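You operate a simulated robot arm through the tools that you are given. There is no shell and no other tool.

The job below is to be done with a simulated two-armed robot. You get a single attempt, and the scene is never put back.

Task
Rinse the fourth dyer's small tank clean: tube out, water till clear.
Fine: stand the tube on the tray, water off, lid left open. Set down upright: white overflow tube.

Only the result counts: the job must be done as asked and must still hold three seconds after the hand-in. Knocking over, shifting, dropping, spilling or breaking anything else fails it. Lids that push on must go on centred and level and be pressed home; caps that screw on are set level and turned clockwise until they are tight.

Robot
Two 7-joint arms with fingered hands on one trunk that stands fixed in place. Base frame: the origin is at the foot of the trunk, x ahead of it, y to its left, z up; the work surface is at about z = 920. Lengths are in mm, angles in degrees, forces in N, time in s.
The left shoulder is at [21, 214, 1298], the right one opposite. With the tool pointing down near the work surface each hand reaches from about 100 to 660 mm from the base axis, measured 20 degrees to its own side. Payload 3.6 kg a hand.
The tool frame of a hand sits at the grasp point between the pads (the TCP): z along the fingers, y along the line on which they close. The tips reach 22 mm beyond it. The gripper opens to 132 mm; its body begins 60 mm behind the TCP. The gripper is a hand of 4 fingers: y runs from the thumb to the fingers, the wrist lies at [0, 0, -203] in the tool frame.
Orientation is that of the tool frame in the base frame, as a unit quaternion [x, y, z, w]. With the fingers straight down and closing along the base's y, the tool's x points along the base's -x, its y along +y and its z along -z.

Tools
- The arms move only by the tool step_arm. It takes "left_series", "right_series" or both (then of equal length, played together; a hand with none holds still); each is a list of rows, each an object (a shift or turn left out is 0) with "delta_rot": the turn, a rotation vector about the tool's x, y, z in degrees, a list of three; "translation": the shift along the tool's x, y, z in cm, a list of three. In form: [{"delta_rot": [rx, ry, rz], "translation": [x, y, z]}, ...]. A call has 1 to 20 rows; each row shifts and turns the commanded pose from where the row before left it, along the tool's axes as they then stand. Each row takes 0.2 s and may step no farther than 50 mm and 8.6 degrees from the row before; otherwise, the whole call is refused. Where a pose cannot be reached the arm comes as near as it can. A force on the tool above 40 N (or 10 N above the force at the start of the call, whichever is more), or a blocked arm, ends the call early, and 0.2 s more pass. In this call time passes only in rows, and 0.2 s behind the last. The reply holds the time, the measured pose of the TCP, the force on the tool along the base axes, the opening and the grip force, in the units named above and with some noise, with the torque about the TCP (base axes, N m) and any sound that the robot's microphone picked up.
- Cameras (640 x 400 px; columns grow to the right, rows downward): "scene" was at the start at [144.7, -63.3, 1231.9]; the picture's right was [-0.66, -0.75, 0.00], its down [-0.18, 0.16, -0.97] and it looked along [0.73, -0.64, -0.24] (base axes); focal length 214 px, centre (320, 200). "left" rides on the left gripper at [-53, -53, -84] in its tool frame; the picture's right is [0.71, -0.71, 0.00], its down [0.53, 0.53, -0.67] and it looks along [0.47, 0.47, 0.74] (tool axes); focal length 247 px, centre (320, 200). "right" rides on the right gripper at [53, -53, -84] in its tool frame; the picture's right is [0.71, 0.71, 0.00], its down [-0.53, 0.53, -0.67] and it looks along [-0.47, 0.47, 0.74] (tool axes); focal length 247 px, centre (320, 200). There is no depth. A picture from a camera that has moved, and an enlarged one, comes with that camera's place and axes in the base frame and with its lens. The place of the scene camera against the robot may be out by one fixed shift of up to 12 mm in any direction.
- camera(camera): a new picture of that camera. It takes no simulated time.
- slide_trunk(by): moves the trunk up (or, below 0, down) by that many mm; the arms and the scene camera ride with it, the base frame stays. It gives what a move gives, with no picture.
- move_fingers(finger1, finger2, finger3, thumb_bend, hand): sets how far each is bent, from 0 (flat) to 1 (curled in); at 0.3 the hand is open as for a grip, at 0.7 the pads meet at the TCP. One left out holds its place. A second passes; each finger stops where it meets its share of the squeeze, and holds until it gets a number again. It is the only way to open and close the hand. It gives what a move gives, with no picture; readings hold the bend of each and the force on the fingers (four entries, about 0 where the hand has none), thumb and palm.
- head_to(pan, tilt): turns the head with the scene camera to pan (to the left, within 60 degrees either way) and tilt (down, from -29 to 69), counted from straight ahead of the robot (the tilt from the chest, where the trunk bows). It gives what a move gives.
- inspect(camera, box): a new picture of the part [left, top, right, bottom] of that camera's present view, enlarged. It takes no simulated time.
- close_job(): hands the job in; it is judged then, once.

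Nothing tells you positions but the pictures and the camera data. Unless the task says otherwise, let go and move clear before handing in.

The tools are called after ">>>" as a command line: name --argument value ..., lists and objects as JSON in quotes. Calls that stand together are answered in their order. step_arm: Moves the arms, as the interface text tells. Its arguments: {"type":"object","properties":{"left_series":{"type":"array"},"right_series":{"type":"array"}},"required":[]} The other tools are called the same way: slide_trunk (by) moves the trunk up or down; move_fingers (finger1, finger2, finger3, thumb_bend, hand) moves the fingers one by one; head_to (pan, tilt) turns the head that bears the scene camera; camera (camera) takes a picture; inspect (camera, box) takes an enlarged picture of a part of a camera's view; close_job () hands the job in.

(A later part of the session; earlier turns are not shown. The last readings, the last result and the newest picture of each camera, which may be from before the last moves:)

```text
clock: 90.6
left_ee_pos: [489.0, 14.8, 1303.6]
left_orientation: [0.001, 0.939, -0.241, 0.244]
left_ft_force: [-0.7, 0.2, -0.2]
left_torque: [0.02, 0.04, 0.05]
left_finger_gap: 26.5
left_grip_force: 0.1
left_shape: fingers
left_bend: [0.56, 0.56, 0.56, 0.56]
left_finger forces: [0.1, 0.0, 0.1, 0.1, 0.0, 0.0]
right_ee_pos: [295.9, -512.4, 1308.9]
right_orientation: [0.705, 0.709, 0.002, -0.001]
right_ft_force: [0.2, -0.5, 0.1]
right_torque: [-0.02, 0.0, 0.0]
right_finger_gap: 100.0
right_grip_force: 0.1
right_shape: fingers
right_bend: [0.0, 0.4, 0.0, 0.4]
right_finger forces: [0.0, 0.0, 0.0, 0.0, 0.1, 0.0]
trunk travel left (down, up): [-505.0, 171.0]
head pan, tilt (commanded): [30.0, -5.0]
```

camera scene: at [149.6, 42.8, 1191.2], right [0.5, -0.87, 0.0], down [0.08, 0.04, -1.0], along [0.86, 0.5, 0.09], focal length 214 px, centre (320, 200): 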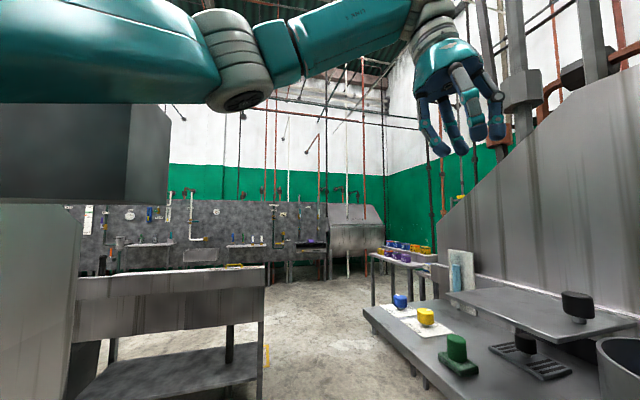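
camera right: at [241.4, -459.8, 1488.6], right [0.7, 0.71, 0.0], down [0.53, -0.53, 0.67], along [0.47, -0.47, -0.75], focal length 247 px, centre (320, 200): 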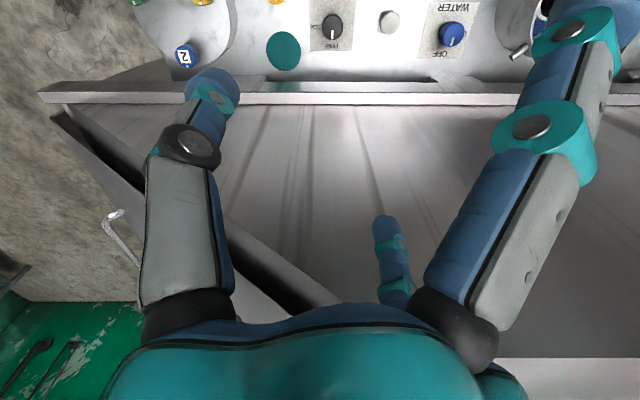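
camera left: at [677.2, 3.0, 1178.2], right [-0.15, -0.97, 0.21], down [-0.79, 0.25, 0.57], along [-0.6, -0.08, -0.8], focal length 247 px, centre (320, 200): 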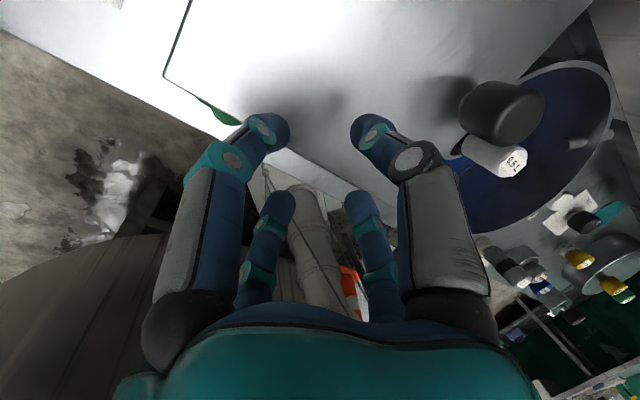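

Orientation is back under control. I'll set a 33° tilt and bring the hand over the tank front, well above the rim.

>>> step_arm --left_series '[{"delta_rot": [-4.95, 4.95, 0]}, {"translation": [0.77, -1.71, 3.41]}, {"translation": [0.77, -1.71, 3.41]}, {"translation": [0.77, -1.71, 3.41]}, {"translation": [0.77, -1.71, 3.41]}, {"translation": [0.77, -1.71, 3.41]}, {"translation": [0.77, -1.71, 3.41]}]'

>>> camera --camera "left"

```text
clock: 92.2
left_ee_pos: [518.1, -163.3, 1152.9]
left_orientation: [0.001, 0.959, -0.199, 0.202]
left_ft_force: [0.0, -0.1, 0.1]
left_torque: [0.01, -0.01, -0.02]
left_finger_gap: 26.7
left_grip_force: 0.1
left_shape: fingers
left_bend: [0.56, 0.56, 0.56, 0.56]
left_finger forces: [0.0, 0.0, 0.1, 0.0, 0.0, 0.0]
right_ee_pos: [295.7, -513.6, 1307.9]
right_orientation: [0.706, 0.709, 0.001, -0.002]
right_ft_force: [-0.4, -0.1, -0.1]
right_torque: [-0.02, -0.03, 0.0]
right_finger_gap: 100.1
right_grip_force: 0.1
right_shape: fingers
right_bend: [0.0, 0.4, 0.0, 0.4]
right_finger forces: [0.1, 0.0, 0.0, 0.0, 0.1, 0.0]
trunk travel left (down, up): [-505.0, 171.0]
head pan, tilt (commanded): [30.0, -5.0]
```

```text
taken
camera left: at [529.7, -174.8, 1265.7], right [-0.71, -0.71, 0.0], down [-0.7, 0.7, 0.15], along [-0.11, 0.11, -0.99], focal length 247 px, centre (320, 200)
```

left: 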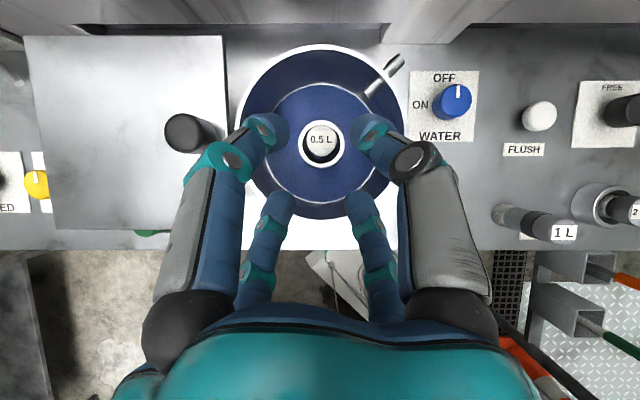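

The tube is centred at (s 250, n 518). I'll move over it, then straight down in steps, and check for out-of-reach flags before the final few centimetres.

>>> step_arm --left_series '[{"translation": [-0.13, -0.13, 3.1]}, {"translation": [-0.13, -0.13, 3.1]}, {"translation": [0.92, 0.92, 2.01]}]'

>>> camera --camera "left"

```text
clock: 93.0
left_ee_pos: [544.6, -189.0, 1079.0]
left_orientation: [0.001, 0.959, -0.201, 0.201]
left_ft_force: [1.1, -0.2, 1.1]
left_torque: [0.02, -0.01, -0.03]
left_finger_gap: 26.6
left_grip_force: 0.1
left_shape: fingers
left_bend: [0.56, 0.56, 0.56, 0.56]
left_finger forces: [0.0, 0.0, 0.0, 0.0, 0.0, 0.0]
right_ee_pos: [296.2, -512.4, 1308.1]
right_orientation: [0.705, 0.709, 0.0, -0.002]
right_ft_force: [0.4, 0.0, 0.2]
right_torque: [0.01, 0.01, 0.04]
right_finger_gap: 100.3
right_grip_force: 0.0
right_shape: fingers
right_bend: [0.0, 0.4, 0.0, 0.4]
right_finger forces: [0.0, 0.0, 0.1, 0.1, 0.1, 0.0]
trunk travel left (down, up): [-505.0, 171.0]
head pan, tilt (commanded): [30.0, -5.0]
```

```text
taken
camera left: at [555.7, -200.2, 1191.8], right [-0.71, -0.71, 0.0], down [-0.7, 0.7, 0.15], along [-0.11, 0.11, -0.99], focal length 247 px, centre (320, 200)
```

left: 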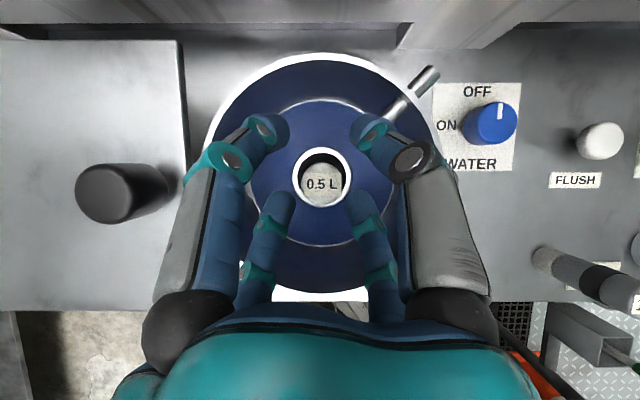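

Tracking is exact this time. I'll go down 48 mm more and check the rim clearance.

>>> step_arm --left_series '[{"translation": [0.92, 0.92, 2.01]}, {"translation": [0.92, 0.92, 2.01]}]'

>>> camera --camera "left"

>>> head_to --pan -25 --tilt 20

>>> camera --camera "scene"

```text
clock: 93.6
left_ee_pos: [544.9, -187.2, 1028.6]
left_orientation: [0.002, 0.958, -0.201, 0.203]
left_ft_force: [0.8, 1.1, 0.0]
left_torque: [0.01, 0.02, 0.02]
left_finger_gap: 26.5
left_grip_force: 0.3
left_shape: fingers
left_bend: [0.56, 0.56, 0.56, 0.56]
left_finger forces: [0.0, 0.0, 0.1, 0.0, 0.1, 0.0]
right_ee_pos: [296.1, -513.9, 1307.4]
right_orientation: [0.705, 0.709, 0.001, -0.002]
right_ft_force: [-0.3, -0.5, -0.9]
right_torque: [-0.03, 0.06, 0.02]
right_finger_gap: 100.1
right_grip_force: 0.1
right_shape: fingers
right_bend: [0.0, 0.4, 0.0, 0.4]
right_finger forces: [0.0, 0.0, 0.1, 0.0, 0.0, 0.0]
trunk travel left (down, up): [-505.0, 171.0]
head pan, tilt (commanded): [30.0, -5.0]
```

```text
taken
camera left: at [556.4, -199.8, 1141.3], right [-0.71, -0.71, 0.0], down [-0.7, 0.7, 0.15], along [-0.11, 0.11, -0.99], focal length 247 px, centre (320, 200)
```

left: 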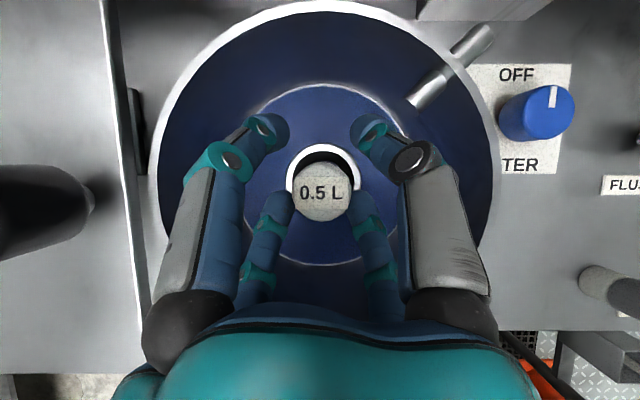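

```text
clock: 94.9
left_ee_pos: [545.0, -188.3, 1030.7]
left_orientation: [0.001, 0.959, -0.201, 0.201]
left_ft_force: [0.2, -0.5, 0.8]
left_torque: [0.02, 0.01, 0.03]
left_finger_gap: 26.7
left_grip_force: 0.1
left_shape: fingers
left_bend: [0.56, 0.56, 0.56, 0.56]
left_finger forces: [0.0, 0.1, 0.1, 0.1, 0.0, 0.0]
right_ee_pos: [295.4, -511.6, 1308.1]
right_orientation: [0.705, 0.709, 0.002, -0.001]
right_ft_force: [0.1, -0.5, -0.5]
right_torque: [-0.01, 0.0, -0.03]
right_finger_gap: 100.1
right_grip_force: 0.0
right_shape: fingers
right_bend: [0.0, 0.4, 0.0, 0.4]
right_finger forces: [0.0, 0.0, 0.0, 0.1, 0.1, 0.0]
trunk travel left (down, up): [-505.0, 171.0]
head pan, tilt (commanded): [-25.0, 20.0]
```

```text
taken
camera scene: at [158.9, -41.3, 1151.2], right [-0.42, -0.91, 0.0], down [-0.31, 0.14, -0.94], along [0.85, -0.4, -0.34], focal length 214 px, centre (320, 200)
```

scene: 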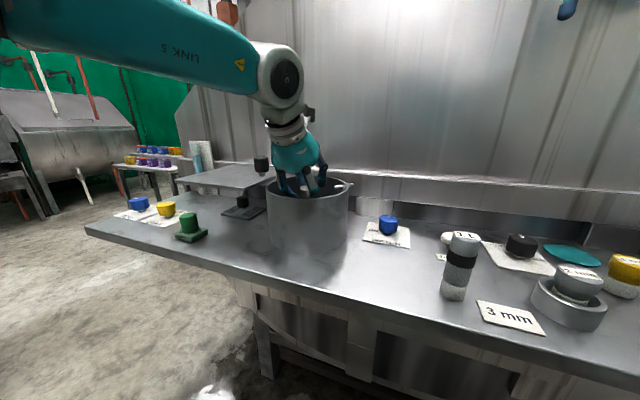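

The tube sits between the fingers with no contact. I'll check the rim clearance and then go down the last 20 mm.

>>> inspect --camera "scene" --box '[240, 110, 370, 215]'

>>> step_arm --left_series '[{"translation": [0.38, 0.38, 0.84]}, {"translation": [0.38, 0.38, 0.84]}]'

>>> camera --camera "left"

>>> inspect --camera "scene" --box '[240, 110, 370, 215]'

```text
3.81 times, centred on (305, 162) of scene
camera zoom: at [158.9, -41.3, 1151.2], right [-0.42, -0.91, 0.0], down [-0.31, 0.14, -0.94], along [0.85, -0.4, -0.34], focal length 817 px, centre (377, 343)
```

zoom: 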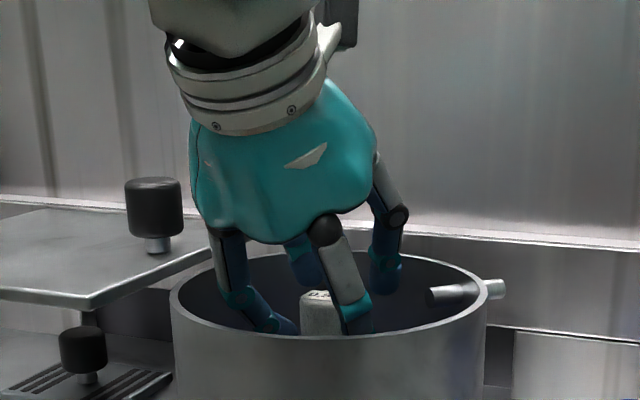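

```text
clock: 95.5
left_ee_pos: [546.3, -187.5, 1010.3]
left_orientation: [0.001, 0.959, -0.2, 0.202]
left_ft_force: [-0.7, -0.2, 1.0]
left_torque: [-0.02, 0.02, -0.01]
left_finger_gap: 26.6
left_grip_force: 0.4
left_shape: fingers
left_bend: [0.56, 0.56, 0.56, 0.56]
left_finger forces: [0.0, 0.1, 0.2, 0.1, 0.0, 0.1]
right_ee_pos: [295.3, -512.1, 1307.4]
right_orientation: [0.705, 0.709, 0.001, -0.001]
right_ft_force: [0.1, 0.2, -0.1]
right_torque: [-0.01, -0.01, -0.01]
right_finger_gap: 100.2
right_grip_force: 0.1
right_shape: fingers
right_bend: [0.0, 0.4, 0.0, 0.4]
right_finger forces: [0.0, 0.0, 0.0, 0.1, 0.1, 0.0]
trunk travel left (down, up): [-505.0, 171.0]
head pan, tilt (commanded): [-25.0, 20.0]
```

```text
taken
camera left: at [557.0, -198.8, 1122.4], right [-0.71, -0.71, 0.0], down [-0.7, 0.7, 0.15], along [-0.11, 0.11, -0.99], focal length 247 px, centre (320, 200)
```

left: 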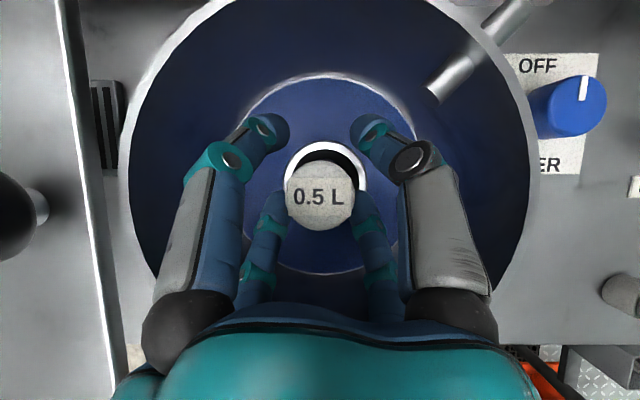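

```text
3.81 times, centred on (305, 162) of scene
camera zoom: at [158.8, -41.4, 1151.1], right [-0.42, -0.91, 0.0], down [-0.31, 0.14, -0.94], along [0.85, -0.4, -0.34], focal length 817 px, centre (377, 343)
```

zoom: 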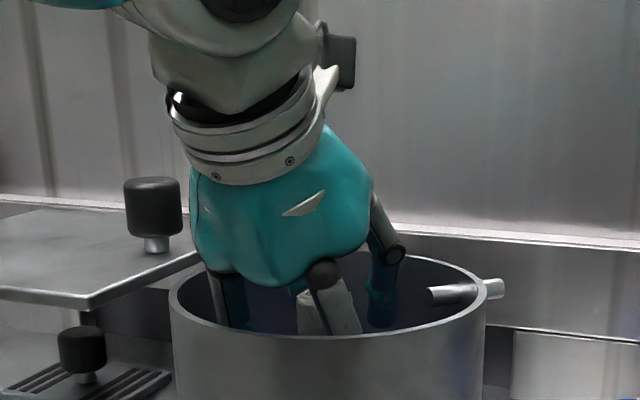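

The fingers surround the tube's top. I'll close all four on it.

>>> move_fingers --hand "left" --finger1 0.75 --finger2 0.75 --finger3 0.75 --thumb_bend 0.75

>>> camera --camera "left"

>>> inspect --camera "scene" --box '[240, 110, 370, 215]'

```text
clock: 96.5
left_ee_pos: [546.0, -187.2, 1009.6]
left_orientation: [0.001, 0.959, -0.201, 0.201]
left_ft_force: [-2.2, 2.0, -0.4]
left_torque: [0.09, 0.12, -0.01]
left_finger_gap: 5.9
left_grip_force: 18.0
left_shape: fingers
left_bend: [0.63, 0.59, 0.59, 0.67]
left_finger forces: [7.4, 9.9, 8.3, 0.0, 9.9, 0.1]
right_ee_pos: [296.0, -512.1, 1307.5]
right_orientation: [0.705, 0.709, 0.0, -0.001]
right_ft_force: [0.4, 0.0, 0.1]
right_torque: [0.0, -0.01, 0.0]
right_finger_gap: 100.4
right_grip_force: 0.0
right_shape: fingers
right_bend: [0.0, 0.4, 0.0, 0.4]
right_finger forces: [0.1, 0.0, 0.1, 0.0, 0.0, 0.0]
trunk travel left (down, up): [-505.0, 171.0]
head pan, tilt (commanded): [-25.0, 20.0]
```

```text
taken
camera left: at [556.8, -198.8, 1122.6], right [-0.71, -0.71, 0.0], down [-0.7, 0.7, 0.15], along [-0.11, 0.11, -0.99], focal length 247 px, centre (320, 200)
```

left: 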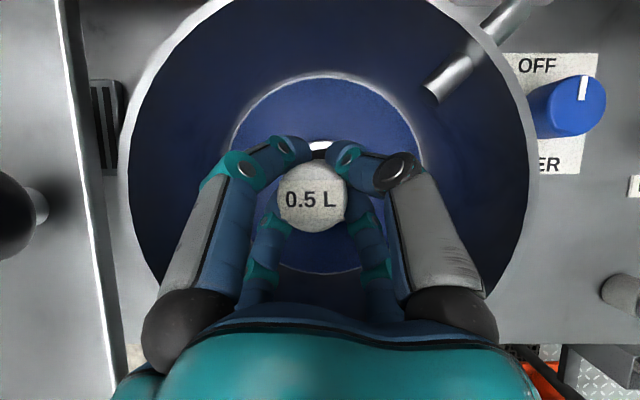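

```text
3.81 times, centred on (305, 162) of scene
camera zoom: at [158.7, -41.2, 1151.1], right [-0.42, -0.91, 0.0], down [-0.31, 0.14, -0.94], along [0.85, -0.4, -0.34], focal length 817 px, centre (377, 343)
```

zoom: 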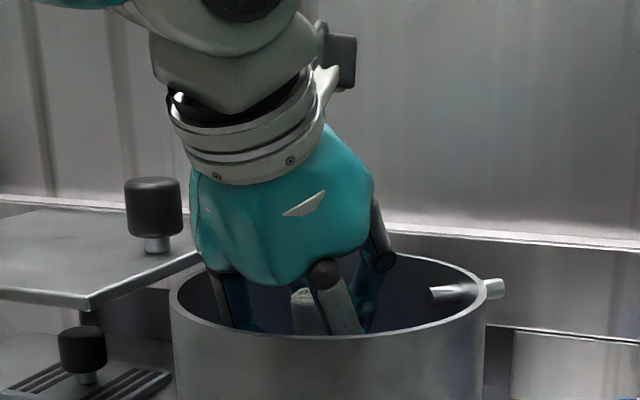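

The tube is gripped with 7–10 N on each finger. I'll lift it straight up slowly and watch the force.

>>> step_arm --left_series '[{"translation": [-0.39, -0.39, -0.84]}, {"translation": [-0.39, -0.39, -0.84]}, {"translation": [-0.39, -0.39, -0.84]}]'

>>> camera --camera "left"

>>> inspect --camera "scene" --box '[240, 110, 370, 215]'

```text
clock: 97.3
left_ee_pos: [545.2, -189.2, 1042.5]
left_orientation: [0.001, 0.959, -0.2, 0.202]
left_ft_force: [-0.6, 0.2, -0.8]
left_torque: [0.01, 0.02, -0.03]
left_finger_gap: 3.3
left_grip_force: 16.0
left_shape: fingers
left_bend: [0.64, 0.58, 0.6, 0.67]
left_finger forces: [5.9, 10.2, 6.8, 0.1, 9.2, 0.0]
right_ee_pos: [294.6, -512.3, 1307.1]
right_orientation: [0.705, 0.709, 0.001, -0.001]
right_ft_force: [0.1, -0.4, -0.7]
right_torque: [0.02, -0.01, 0.01]
right_finger_gap: 100.0
right_grip_force: 0.1
right_shape: fingers
right_bend: [0.0, 0.4, 0.0, 0.4]
right_finger forces: [0.0, 0.0, 0.0, 0.0, 0.1, 0.0]
trunk travel left (down, up): [-505.0, 171.0]
head pan, tilt (commanded): [-25.0, 20.0]
```

```text
taken
camera left: at [556.0, -199.8, 1154.9], right [-0.71, -0.71, 0.0], down [-0.7, 0.7, 0.15], along [-0.11, 0.11, -0.99], focal length 247 px, centre (320, 200)
```

left: 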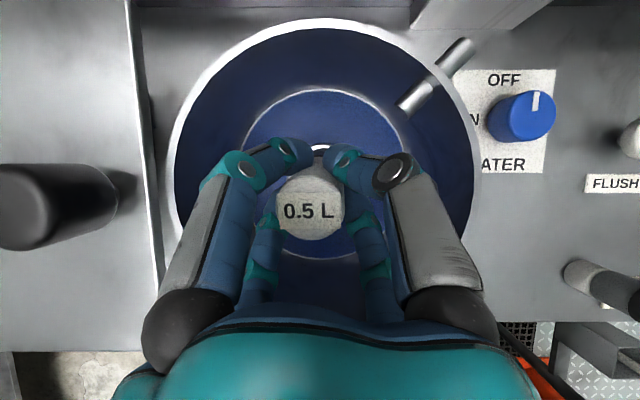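

```text
3.81 times, centred on (305, 162) of scene
camera zoom: at [158.8, -41.3, 1151.1], right [-0.42, -0.91, 0.0], down [-0.31, 0.14, -0.94], along [0.85, -0.4, -0.34], focal length 817 px, centre (377, 343)
```

zoom: 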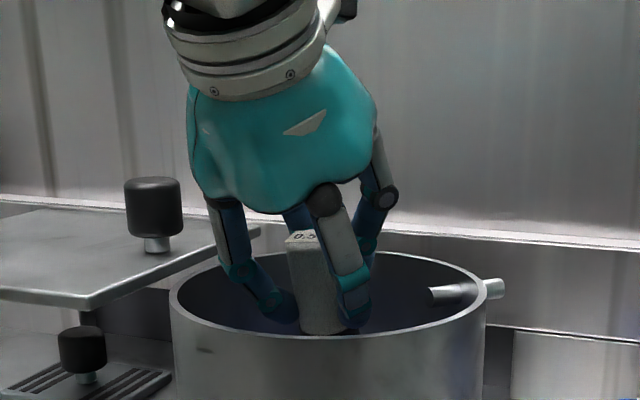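

The tube is coming up cleanly with no pull resistance. I'll raise it until the bottom clears the rim.

>>> step_arm --left_series '[{"translation": [-0.58, -0.58, -1.26]}, {"translation": [-0.58, -0.58, -1.26]}, {"translation": [-0.58, -0.58, -1.26]}, {"translation": [-0.58, -0.58, -1.26]}, {"translation": [-0.58, -0.58, -1.26]}, {"translation": [-0.58, -0.58, -1.26]}, {"translation": [-0.58, -0.58, -1.26]}]'

>>> camera --camera "left"

>>> inspect --camera "scene" --box '[220, 60, 380, 215]'

>>> camera --camera "scene"

```text
clock: 98.9
left_ee_pos: [543.6, -187.9, 1147.1]
left_orientation: [0.001, 0.959, -0.201, 0.202]
left_ft_force: [-0.4, 0.2, -0.6]
left_torque: [0.0, -0.04, -0.01]
left_finger_gap: 3.2
left_grip_force: 15.6
left_shape: fingers
left_bend: [0.64, 0.58, 0.6, 0.67]
left_finger forces: [5.9, 10.3, 6.8, 0.0, 9.1, 0.0]
right_ee_pos: [296.0, -513.5, 1308.5]
right_orientation: [0.705, 0.709, 0.002, -0.002]
right_ft_force: [-0.3, 0.0, -0.7]
right_torque: [-0.03, -0.02, -0.01]
right_finger_gap: 100.2
right_grip_force: 0.0
right_shape: fingers
right_bend: [0.0, 0.4, 0.0, 0.4]
right_finger forces: [0.0, 0.0, 0.0, 0.1, 0.1, 0.0]
trunk travel left (down, up): [-505.0, 171.0]
head pan, tilt (commanded): [-25.0, 20.0]
```

```text
taken
camera left: at [554.6, -199.0, 1259.1], right [-0.71, -0.71, 0.0], down [-0.7, 0.7, 0.15], along [-0.11, 0.11, -0.99], focal length 247 px, centre (320, 200)
```

left: 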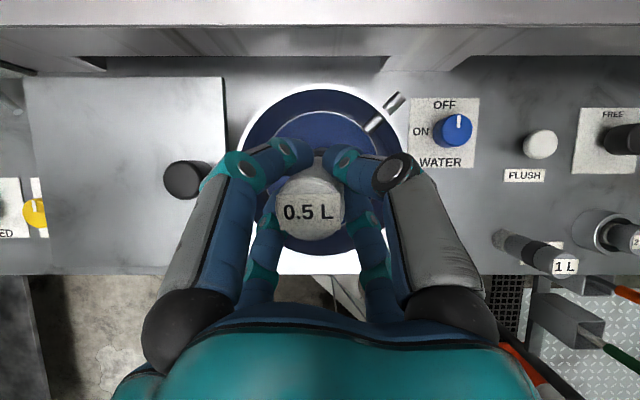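

```text
2.58 times, centred on (300, 138) of scene
camera zoom: at [158.7, -41.3, 1151.2], right [-0.42, -0.91, 0.0], down [-0.31, 0.14, -0.94], along [0.85, -0.4, -0.34], focal length 554 px, centre (372, 361)
```

zoom: 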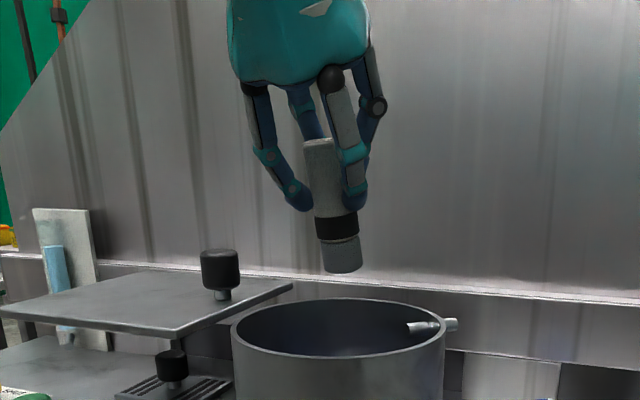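

```text
taken
camera scene: at [158.7, -41.3, 1151.2], right [-0.42, -0.91, 0.0], down [-0.31, 0.14, -0.94], along [0.85, -0.4, -0.34], focal length 214 px, centre (320, 200)
```

scene: 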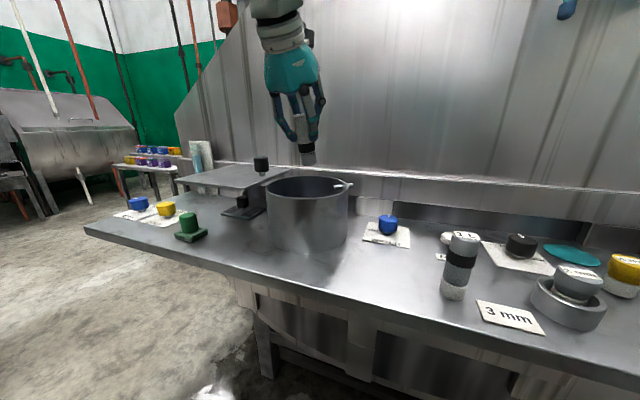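

The tube is out and complete, with its black collar and foot, tilted about 9° in the grip. Before setting it down I'll bring the right hand round so its camera views the tube from the side.

>>> step_arm --right_series '[{"delta_rot": [0, 0, -7.5]}, {"delta_rot": [0, 0, -7.5]}, {"delta_rot": [0, 0, -7.5]}, {"delta_rot": [0, 0, -7.5]}, {"delta_rot": [0, 0, -7.5]}, {"delta_rot": [0, 0, -7.5]}, {"delta_rot": [0, 0, -7.5]}, {"delta_rot": [0, 0, -7.5]}, {"delta_rot": [0, 0, -7.5]}, {"delta_rot": [0, 0, -7.5]}, {"delta_rot": [0, 0, -7.5]}, {"delta_rot": [0, 0, -7.5]}, {"translation": [-1, 4, 0]}, {"translation": [-1, 4, 0]}, {"translation": [-1, 4, 0]}]'

>>> camera --camera "right"

```text
clock: 102.1
left_ee_pos: [543.3, -186.5, 1146.2]
left_orientation: [0.0, 0.959, -0.2, 0.202]
left_ft_force: [0.3, -0.3, -0.1]
left_torque: [-0.04, 0.01, -0.01]
left_finger_gap: 2.8
left_grip_force: 15.9
left_shape: fingers
left_bend: [0.64, 0.58, 0.6, 0.67]
left_finger forces: [5.8, 10.2, 6.8, 0.0, 9.1, 0.1]
right_ee_pos: [322.0, -388.8, 1309.9]
right_orientation: [-0.003, 1.0, 0.002, 0.0]
right_ft_force: [-0.3, 0.5, -0.4]
right_torque: [0.01, 0.03, -0.02]
right_finger_gap: 100.0
right_grip_force: 0.1
right_shape: fingers
right_bend: [0.0, 0.4, 0.01, 0.4]
right_finger forces: [0.0, 0.0, 0.0, 0.0, 0.1, 0.0]
trunk travel left (down, up): [-505.0, 171.0]
head pan, tilt (commanded): [-25.0, 20.0]
```

```text
taken
camera right: at [269.1, -442.3, 1393.5], right [-0.71, 0.7, 0.0], down [0.52, 0.53, 0.67], along [0.47, 0.48, -0.74], focal length 247 px, centre (320, 200)
```

right: 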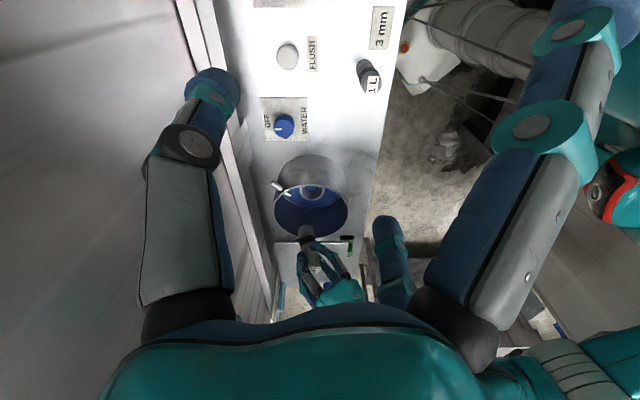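

>>> inspect --camera "right" --box '[260, 170, 380, 310]'

>>> inspect --camera "scene" --box '[270, 80, 350, 190]'

```text
2.86 times, centred on (320, 240) of right
camera zoom: at [269.1, -442.3, 1393.5], right [-0.71, 0.7, 0.0], down [0.52, 0.53, 0.67], along [0.47, 0.48, -0.74], focal length 706 px, centre (320, 86)
```

zoom: 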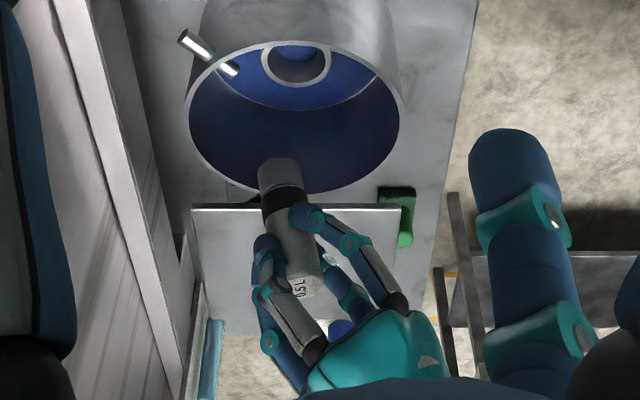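

```text
3.64 times, centred on (310, 135) of scene
camera zoom: at [159.6, -40.8, 1151.0], right [-0.42, -0.91, 0.0], down [-0.31, 0.14, -0.94], along [0.85, -0.4, -0.34], focal length 780 px, centre (356, 436)
```

zoom: 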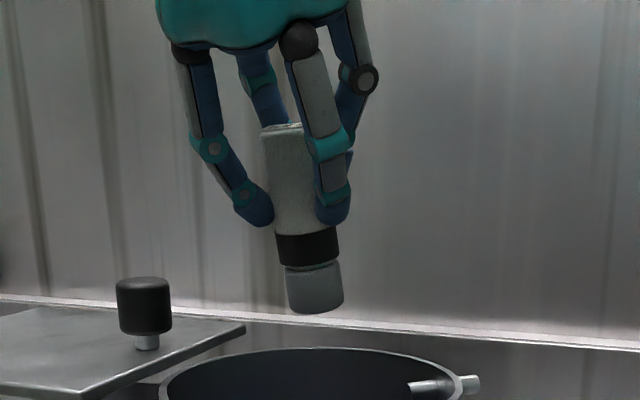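

From the two views the tube's foot leans about 11° toward the wall and 6° to the right. I'll carry it to the clear tray space in front-right of the tank, still high up, and then level it.

>>> step_arm --left_series '[{"translation": [2.71, -0.32, -1.1]}, {"translation": [2.71, -0.32, -1.1]}, {"translation": [2.71, -0.32, -1.1]}, {"translation": [2.71, -0.32, -1.1]}, {"translation": [2.71, -0.32, -1.1]}, {"delta_rot": [-5.63, 2.33, 1.52]}, {"delta_rot": [-5.63, 2.33, 1.52]}]'

>>> camera --camera "scene"

>>> camera --camera "right"

>>> camera --camera "left"

```text
clock: 103.7
left_ee_pos: [403.4, -186.5, 1148.7]
left_orientation: [0.004, 0.981, -0.101, 0.166]
left_ft_force: [-0.1, 0.9, -0.9]
left_torque: [0.01, 0.0, -0.01]
left_finger_gap: 2.3
left_grip_force: 15.4
left_shape: fingers
left_bend: [0.64, 0.58, 0.6, 0.67]
left_finger forces: [5.8, 10.2, 7.0, 0.0, 9.1, 0.0]
right_ee_pos: [321.9, -389.8, 1309.8]
right_orientation: [-0.003, 1.0, 0.002, 0.0]
right_ft_force: [0.2, 0.9, 0.0]
right_torque: [0.0, 0.0, 0.0]
right_finger_gap: 100.5
right_grip_force: 0.1
right_shape: fingers
right_bend: [0.0, 0.4, 0.01, 0.4]
right_finger forces: [0.0, 0.0, 0.0, 0.0, 0.0, 0.1]
trunk travel left (down, up): [-505.0, 171.0]
head pan, tilt (commanded): [-25.0, 20.0]
```

```text
taken
camera scene: at [159.0, -41.1, 1151.1], right [-0.42, -0.91, 0.0], down [-0.31, 0.14, -0.94], along [0.85, -0.4, -0.34], focal length 214 px, centre (320, 200)
```

scene: 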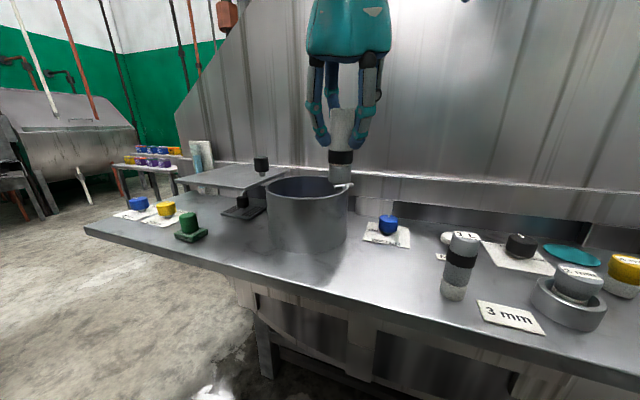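

```text
taken
camera right: at [268.3, -443.3, 1393.6], right [-0.71, 0.7, 0.0], down [0.52, 0.53, 0.67], along [0.47, 0.48, -0.74], focal length 247 px, centre (320, 200)
```

right: 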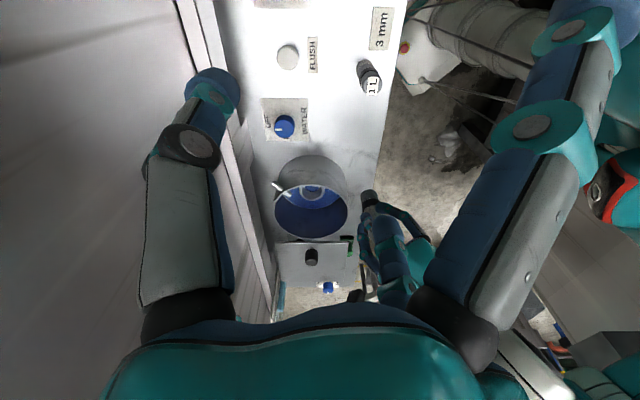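

```text
taken
camera left: at [423.9, -220.6, 1255.1], right [-0.7, -0.71, -0.09], down [-0.69, 0.64, 0.34], along [-0.18, 0.3, -0.94], focal length 247 px, centre (320, 200)
```

left: 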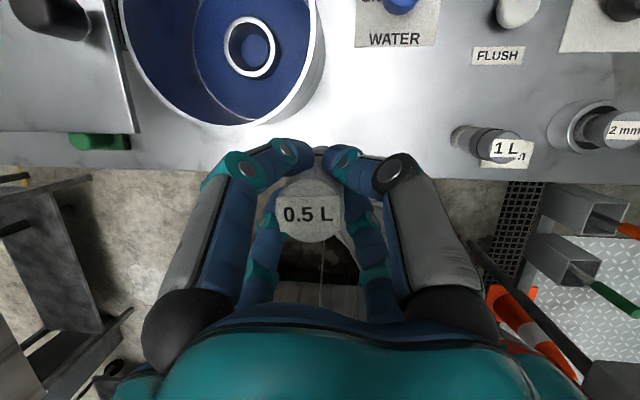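

>>> inspect --camera "scene" --box '[290, 80, 400, 200]'

>>> inspect --camera "right" --box '[320, 160, 450, 300]'

```text
3.33 times, centred on (345, 140) of scene
camera zoom: at [159.0, -41.1, 1151.1], right [-0.42, -0.91, 0.0], down [-0.31, 0.14, -0.94], along [0.85, -0.4, -0.34], focal length 715 px, centre (237, 400)
```

zoom: 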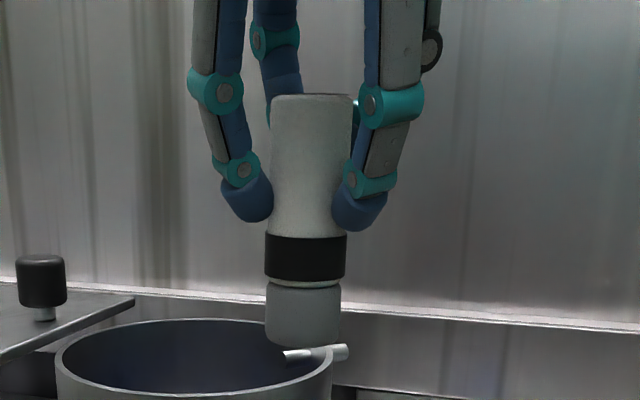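

```text
2.86 times, centred on (385, 230) of right
camera zoom: at [268.3, -443.3, 1393.6], right [-0.71, 0.7, 0.0], down [0.52, 0.53, 0.67], along [0.47, 0.48, -0.74], focal length 706 px, centre (134, 114)
```

zoom: 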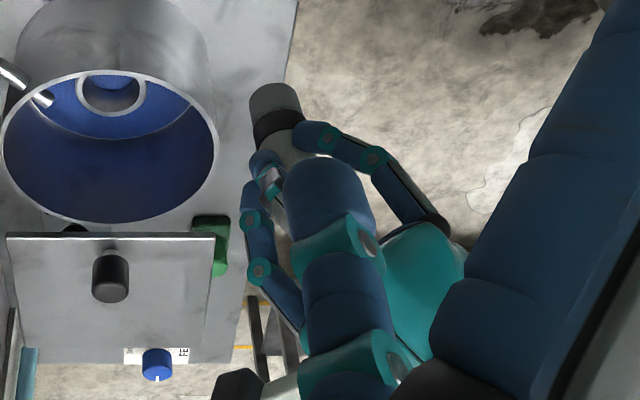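

The tube now hangs vertical in both views, above clear tray at about (s 153, n 417). I'll lower it most of the way.

>>> step_arm --left_series '[{"translation": [0.88, 0.53, 2.5]}, {"translation": [0.88, 0.53, 2.5]}, {"translation": [0.88, 0.53, 2.5]}, {"translation": [0.88, 0.53, 2.5]}, {"translation": [0.65, 0.39, 1.85]}]'

>>> camera --camera "scene"

>>> inspect --camera "scene" --box '[290, 140, 400, 290]'

>>> camera --camera "left"

```text
clock: 104.9
left_ee_pos: [411.3, -188.1, 1023.7]
left_orientation: [0.005, 0.98, -0.103, 0.171]
left_ft_force: [-0.4, 0.8, -0.8]
left_torque: [-0.01, -0.01, -0.03]
left_finger_gap: 2.2
left_grip_force: 16.0
left_shape: fingers
left_bend: [0.64, 0.58, 0.6, 0.67]
left_finger forces: [5.8, 10.2, 6.9, 0.1, 8.8, 0.0]
right_ee_pos: [322.1, -390.5, 1309.7]
right_orientation: [-0.003, 1.0, 0.001, -0.001]
right_ft_force: [-0.1, 0.4, 0.0]
right_torque: [-0.01, 0.02, -0.01]
right_finger_gap: 100.4
right_grip_force: 0.0
right_shape: fingers
right_bend: [0.0, 0.4, 0.01, 0.4]
right_finger forces: [0.1, 0.1, 0.0, 0.0, 0.0, 0.0]
trunk travel left (down, up): [-505.0, 171.0]
head pan, tilt (commanded): [-25.0, 20.0]
```

```text
taken
camera scene: at [158.9, -41.4, 1151.1], right [-0.42, -0.91, 0.0], down [-0.31, 0.14, -0.94], along [0.85, -0.4, -0.34], focal length 214 px, centre (320, 200)
```

scene: 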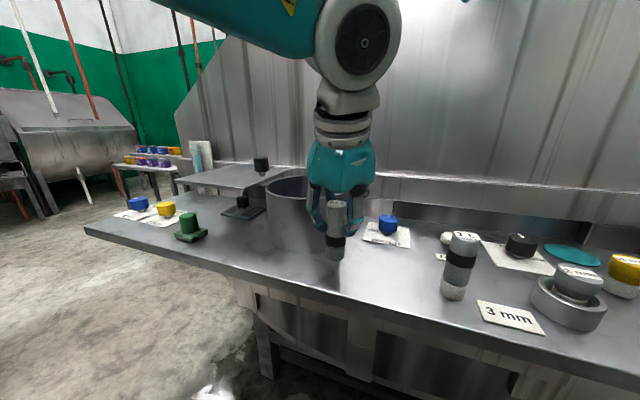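

```text
2.67 times, centred on (345, 215) of scene
camera zoom: at [158.9, -41.4, 1151.1], right [-0.42, -0.91, 0.0], down [-0.31, 0.14, -0.94], along [0.85, -0.4, -0.34], focal length 572 px, centre (253, 160)
```

zoom: 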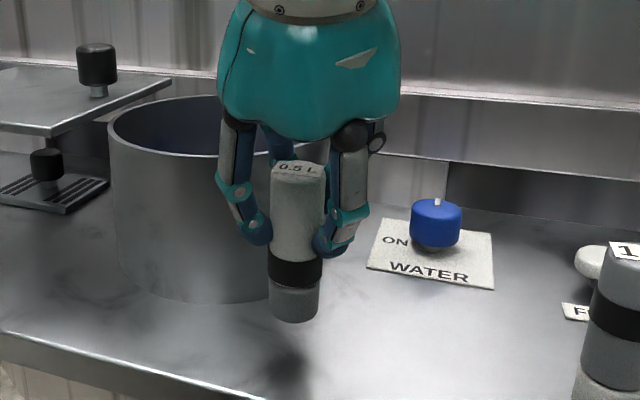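

```text
taken
camera left: at [430.6, -221.1, 1129.8], right [-0.7, -0.71, -0.1], down [-0.7, 0.64, 0.33], along [-0.18, 0.3, -0.94], focal length 247 px, centre (320, 200)
```

left: 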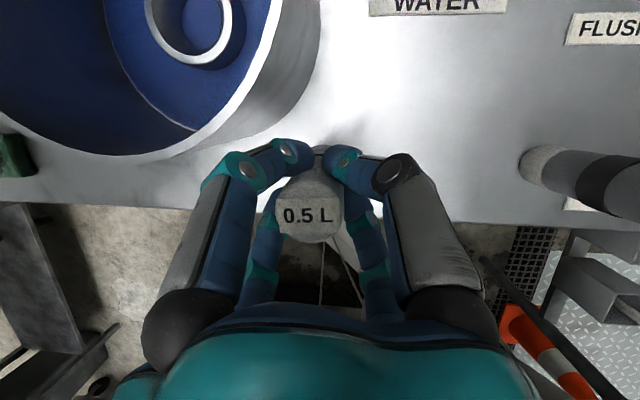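

The foot is now a few centimetres above the tray. I'll lower in small steps until I feel contact.

>>> step_arm --left_series '[{"translation": [0.13, 0.08, 0.37]}, {"translation": [0.13, 0.08, 0.37]}, {"translation": [0.13, 0.08, 0.37]}, {"translation": [0.13, 0.08, 0.37]}]'

>>> inspect --camera "scene" --box '[290, 140, 400, 290]'

```text
clock: 105.9
left_ee_pos: [409.2, -186.4, 1007.4]
left_orientation: [0.004, 0.98, -0.101, 0.171]
left_ft_force: [0.2, -0.2, 0.2]
left_torque: [0.04, -0.02, 0.05]
left_finger_gap: 2.1
left_grip_force: 15.9
left_shape: fingers
left_bend: [0.64, 0.58, 0.6, 0.67]
left_finger forces: [5.7, 10.3, 6.9, 0.0, 8.9, 0.0]
right_ee_pos: [321.9, -390.0, 1310.8]
right_orientation: [-0.003, 1.0, 0.002, 0.0]
right_ft_force: [-0.3, -0.3, 0.4]
right_torque: [-0.02, -0.03, -0.03]
right_finger_gap: 100.3
right_grip_force: 0.0
right_shape: fingers
right_bend: [0.0, 0.4, 0.01, 0.4]
right_finger forces: [0.0, 0.0, 0.1, 0.0, 0.1, 0.0]
trunk travel left (down, up): [-505.0, 171.0]
head pan, tilt (commanded): [-25.0, 20.0]
```

```text
2.67 times, centred on (345, 215) of scene
camera zoom: at [158.9, -41.3, 1151.1], right [-0.42, -0.91, 0.0], down [-0.31, 0.14, -0.94], along [0.85, -0.4, -0.34], focal length 572 px, centre (253, 160)
```

zoom: 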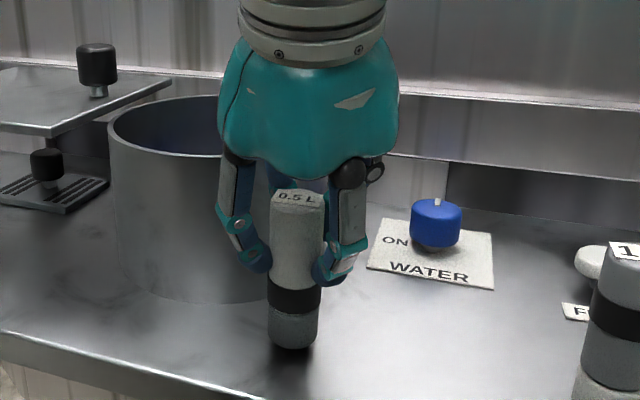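

>>> step_arm --left_series '[{"translation": [0.1, 0.06, 0.28]}, {"translation": [0.1, 0.06, 0.28]}]'

>>> inspect --camera "scene" --box '[290, 140, 400, 290]'

```text
clock: 106.5
left_ee_pos: [408.0, -186.1, 1000.9]
left_orientation: [0.003, 0.98, -0.101, 0.171]
left_ft_force: [-0.4, 0.0, -0.9]
left_torque: [0.0, 0.0, 0.0]
left_finger_gap: 2.3
left_grip_force: 15.8
left_shape: fingers
left_bend: [0.64, 0.58, 0.6, 0.67]
left_finger forces: [5.8, 10.2, 6.9, 0.0, 8.8, 0.0]
right_ee_pos: [322.2, -390.1, 1309.6]
right_orientation: [-0.002, 1.0, 0.002, 0.0]
right_ft_force: [0.0, -0.9, 0.4]
right_torque: [0.0, 0.0, 0.0]
right_finger_gap: 100.1
right_grip_force: 0.1
right_shape: fingers
right_bend: [0.0, 0.4, 0.01, 0.4]
right_finger forces: [0.0, 0.0, 0.1, 0.1, 0.0, 0.1]
trunk travel left (down, up): [-505.0, 171.0]
head pan, tilt (commanded): [-25.0, 20.0]
```

```text
2.67 times, centred on (345, 215) of scene
camera zoom: at [158.8, -41.3, 1151.1], right [-0.42, -0.91, 0.0], down [-0.31, 0.14, -0.94], along [0.85, -0.4, -0.34], focal length 572 px, centre (253, 160)
```

zoom: 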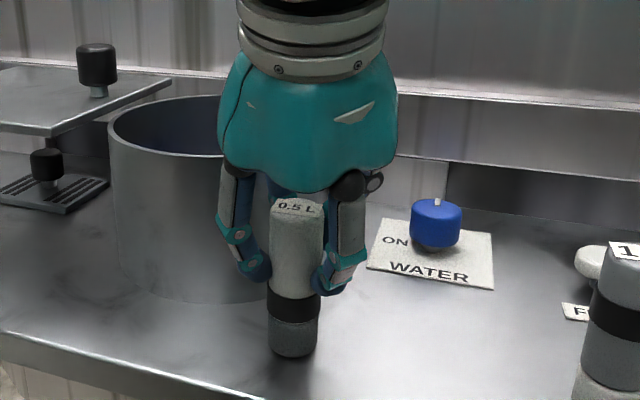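

>>> step_arm --left_series '[{"translation": [0.065, 0.04, 0.185]}, {"translation": [0.065, 0.04, 0.185]}]'

>>> step_arm --left_series '[{"translation": [0.065, 0.04, 0.185]}]'

>>> inspect --camera "scene" --box '[290, 140, 400, 290]'

```text
clock: 107.1
left_ee_pos: [409.5, -186.7, 999.9]
left_orientation: [0.002, 0.98, -0.103, 0.173]
left_ft_force: [1.8, -0.1, 12.9]
left_torque: [0.05, -0.03, 0.0]
left_finger_gap: 2.3
left_grip_force: 19.1
left_shape: fingers
left_bend: [0.64, 0.58, 0.6, 0.67]
left_finger forces: [7.5, 12.3, 9.1, 0.0, 10.0, 0.0]
right_ee_pos: [321.3, -390.4, 1310.3]
right_orientation: [-0.003, 1.0, 0.002, 0.0]
right_ft_force: [-0.5, -0.2, 0.7]
right_torque: [0.03, -0.02, -0.01]
right_finger_gap: 100.2
right_grip_force: 0.0
right_shape: fingers
right_bend: [0.0, 0.4, 0.01, 0.4]
right_finger forces: [0.1, 0.1, 0.0, 0.1, 0.1, 0.1]
trunk travel left (down, up): [-505.0, 171.0]
head pan, tilt (commanded): [-25.0, 20.0]
```

```text
clock: 107.5
left_ee_pos: [409.7, -186.6, 999.6]
left_orientation: [0.002, 0.979, -0.104, 0.173]
left_ft_force: [2.8, -0.2, 20.5]
left_torque: [0.15, -0.03, -0.02]
left_finger_gap: 2.3
left_grip_force: 21.7
left_shape: fingers
left_bend: [0.64, 0.58, 0.61, 0.67]
left_finger forces: [8.0, 14.7, 10.9, 0.0, 9.8, 0.1]
right_ee_pos: [320.3, -390.7, 1310.6]
right_orientation: [-0.003, 1.0, 0.001, 0.0]
right_ft_force: [0.3, -0.5, -0.1]
right_torque: [0.01, 0.03, -0.02]
right_finger_gap: 100.3
right_grip_force: 0.1
right_shape: fingers
right_bend: [0.0, 0.4, 0.01, 0.4]
right_finger forces: [0.0, 0.0, 0.0, 0.0, 0.0, 0.1]
trunk travel left (down, up): [-505.0, 171.0]
head pan, tilt (commanded): [-25.0, 20.0]
```

```text
2.67 times, centred on (345, 215) of scene
camera zoom: at [157.9, -40.9, 1151.5], right [-0.42, -0.91, 0.0], down [-0.31, 0.14, -0.94], along [0.85, -0.4, -0.34], focal length 572 px, centre (253, 160)
```

zoom: 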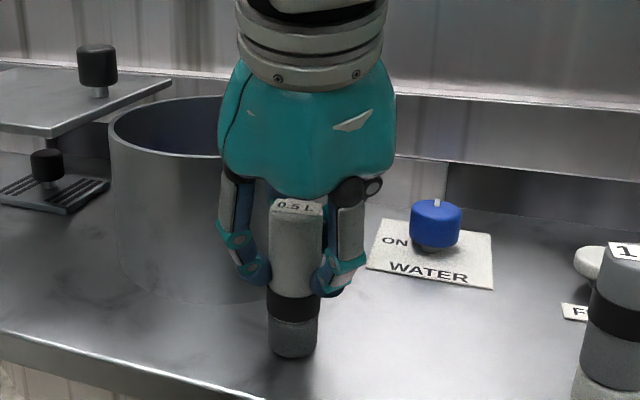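

The tube is firmly down on the tray, pressing with about 20 N. I'll ease off a few millimetres and then open the fingers gently.

>>> step_arm --left_series '[{"translation": [-0.1, -0.06, -0.28]}]'

>>> move_fingers --hand "left" --finger1 0.55 --finger2 0.5 --finger3 0.5 --thumb_bend 0.57

>>> camera --camera "left"

>>> inspect --camera "scene" --box '[290, 140, 400, 290]'

```text
clock: 107.9
left_ee_pos: [407.9, -185.2, 997.0]
left_orientation: [0.005, 0.98, -0.102, 0.171]
left_ft_force: [3.2, -0.7, 27.8]
left_torque: [0.22, -0.07, -0.07]
left_finger_gap: 2.0
left_grip_force: 23.3
left_shape: fingers
left_bend: [0.64, 0.58, 0.61, 0.67]
left_finger forces: [7.8, 16.9, 12.9, 0.0, 9.5, 0.0]
right_ee_pos: [320.7, -390.7, 1309.8]
right_orientation: [-0.003, 1.0, 0.001, 0.0]
right_ft_force: [1.0, -0.6, 0.1]
right_torque: [-0.01, -0.02, -0.03]
right_finger_gap: 100.3
right_grip_force: 0.0
right_shape: fingers
right_bend: [0.0, 0.4, 0.01, 0.4]
right_finger forces: [0.0, 0.0, 0.0, 0.0, 0.0, 0.0]
trunk travel left (down, up): [-505.0, 171.0]
head pan, tilt (commanded): [-25.0, 20.0]
```

```text
clock: 108.9
left_ee_pos: [407.5, -185.7, 995.2]
left_orientation: [0.004, 0.981, -0.099, 0.169]
left_ft_force: [-0.3, 0.3, 0.1]
left_torque: [0.02, -0.01, -0.04]
left_finger_gap: 27.0
left_grip_force: 0.0
left_shape: fingers
left_bend: [0.55, 0.5, 0.5, 0.56]
left_finger forces: [0.0, 0.0, 0.1, 0.0, 0.0, 0.0]
right_ee_pos: [321.5, -390.5, 1309.8]
right_orientation: [-0.002, 1.0, 0.002, 0.0]
right_ft_force: [0.6, -0.8, -0.5]
right_torque: [-0.02, 0.01, -0.04]
right_finger_gap: 100.0
right_grip_force: 0.2
right_shape: fingers
right_bend: [0.0, 0.4, 0.01, 0.4]
right_finger forces: [0.0, 0.1, 0.0, 0.0, 0.0, 0.0]
trunk travel left (down, up): [-505.0, 171.0]
head pan, tilt (commanded): [-25.0, 20.0]
```

```text
taken
camera left: at [427.3, -218.9, 1101.2], right [-0.7, -0.71, -0.1], down [-0.7, 0.63, 0.34], along [-0.18, 0.31, -0.94], focal length 247 px, centre (320, 200)
```

left: 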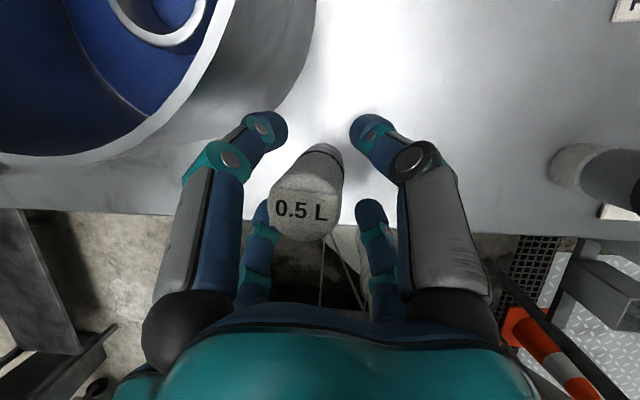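

```text
2.67 times, centred on (345, 215) of scene
camera zoom: at [158.7, -41.3, 1151.2], right [-0.42, -0.91, 0.0], down [-0.31, 0.14, -0.94], along [0.85, -0.4, -0.34], focal length 572 px, centre (253, 160)
```

zoom: 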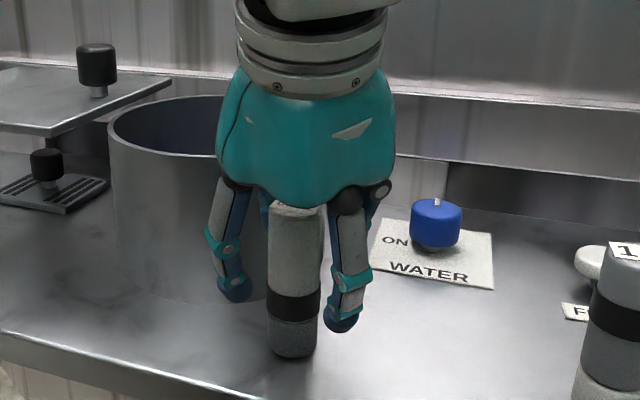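

The tube stands free on the tray. I'll raise the hand straight up clear of it.

>>> step_arm --left_series '[{"translation": [-0.49, -0.3, -1.39]}, {"translation": [-0.65, -0.39, -1.85]}, {"translation": [-0.98, -0.59, -2.77]}, {"translation": [-0.98, -0.59, -2.77]}, {"translation": [-0.98, -0.59, -2.77]}]'

>>> camera --camera "left"

>>> inspect --camera "scene" --box '[240, 140, 440, 290]'

```text
clock: 110.1
left_ee_pos: [401.7, -189.6, 1115.3]
left_orientation: [0.009, 0.982, -0.099, 0.163]
left_ft_force: [-0.2, 0.2, 0.4]
left_torque: [0.02, 0.02, -0.03]
left_finger_gap: 27.5
left_grip_force: 0.1
left_shape: fingers
left_bend: [0.55, 0.5, 0.5, 0.56]
left_finger forces: [0.0, 0.1, 0.0, 0.1, 0.1, 0.0]
right_ee_pos: [320.7, -389.8, 1310.1]
right_orientation: [-0.002, 1.0, 0.002, 0.0]
right_ft_force: [0.3, -0.4, 0.8]
right_torque: [0.02, 0.02, 0.02]
right_finger_gap: 100.4
right_grip_force: 0.0
right_shape: fingers
right_bend: [0.0, 0.4, 0.01, 0.4]
right_finger forces: [0.0, 0.1, 0.1, 0.0, 0.0, 0.1]
trunk travel left (down, up): [-505.0, 171.0]
head pan, tilt (commanded): [-25.0, 20.0]
```

```text
taken
camera left: at [422.7, -223.3, 1220.9], right [-0.7, -0.7, -0.09], down [-0.68, 0.64, 0.35], along [-0.19, 0.31, -0.93], focal length 247 px, centre (320, 200)
```

left: 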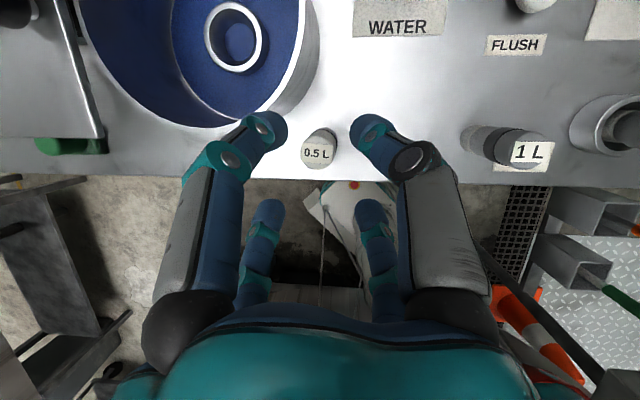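

```text
2.67 times, centred on (340, 215) of scene
camera zoom: at [158.5, -41.3, 1151.2], right [-0.42, -0.91, 0.0], down [-0.31, 0.14, -0.94], along [0.85, -0.4, -0.34], focal length 572 px, centre (267, 160)
```

zoom: 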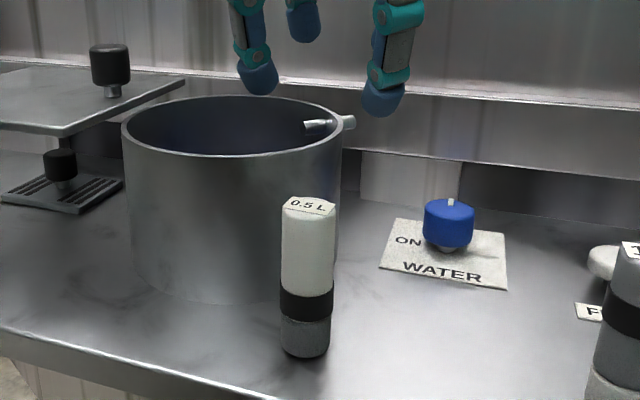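

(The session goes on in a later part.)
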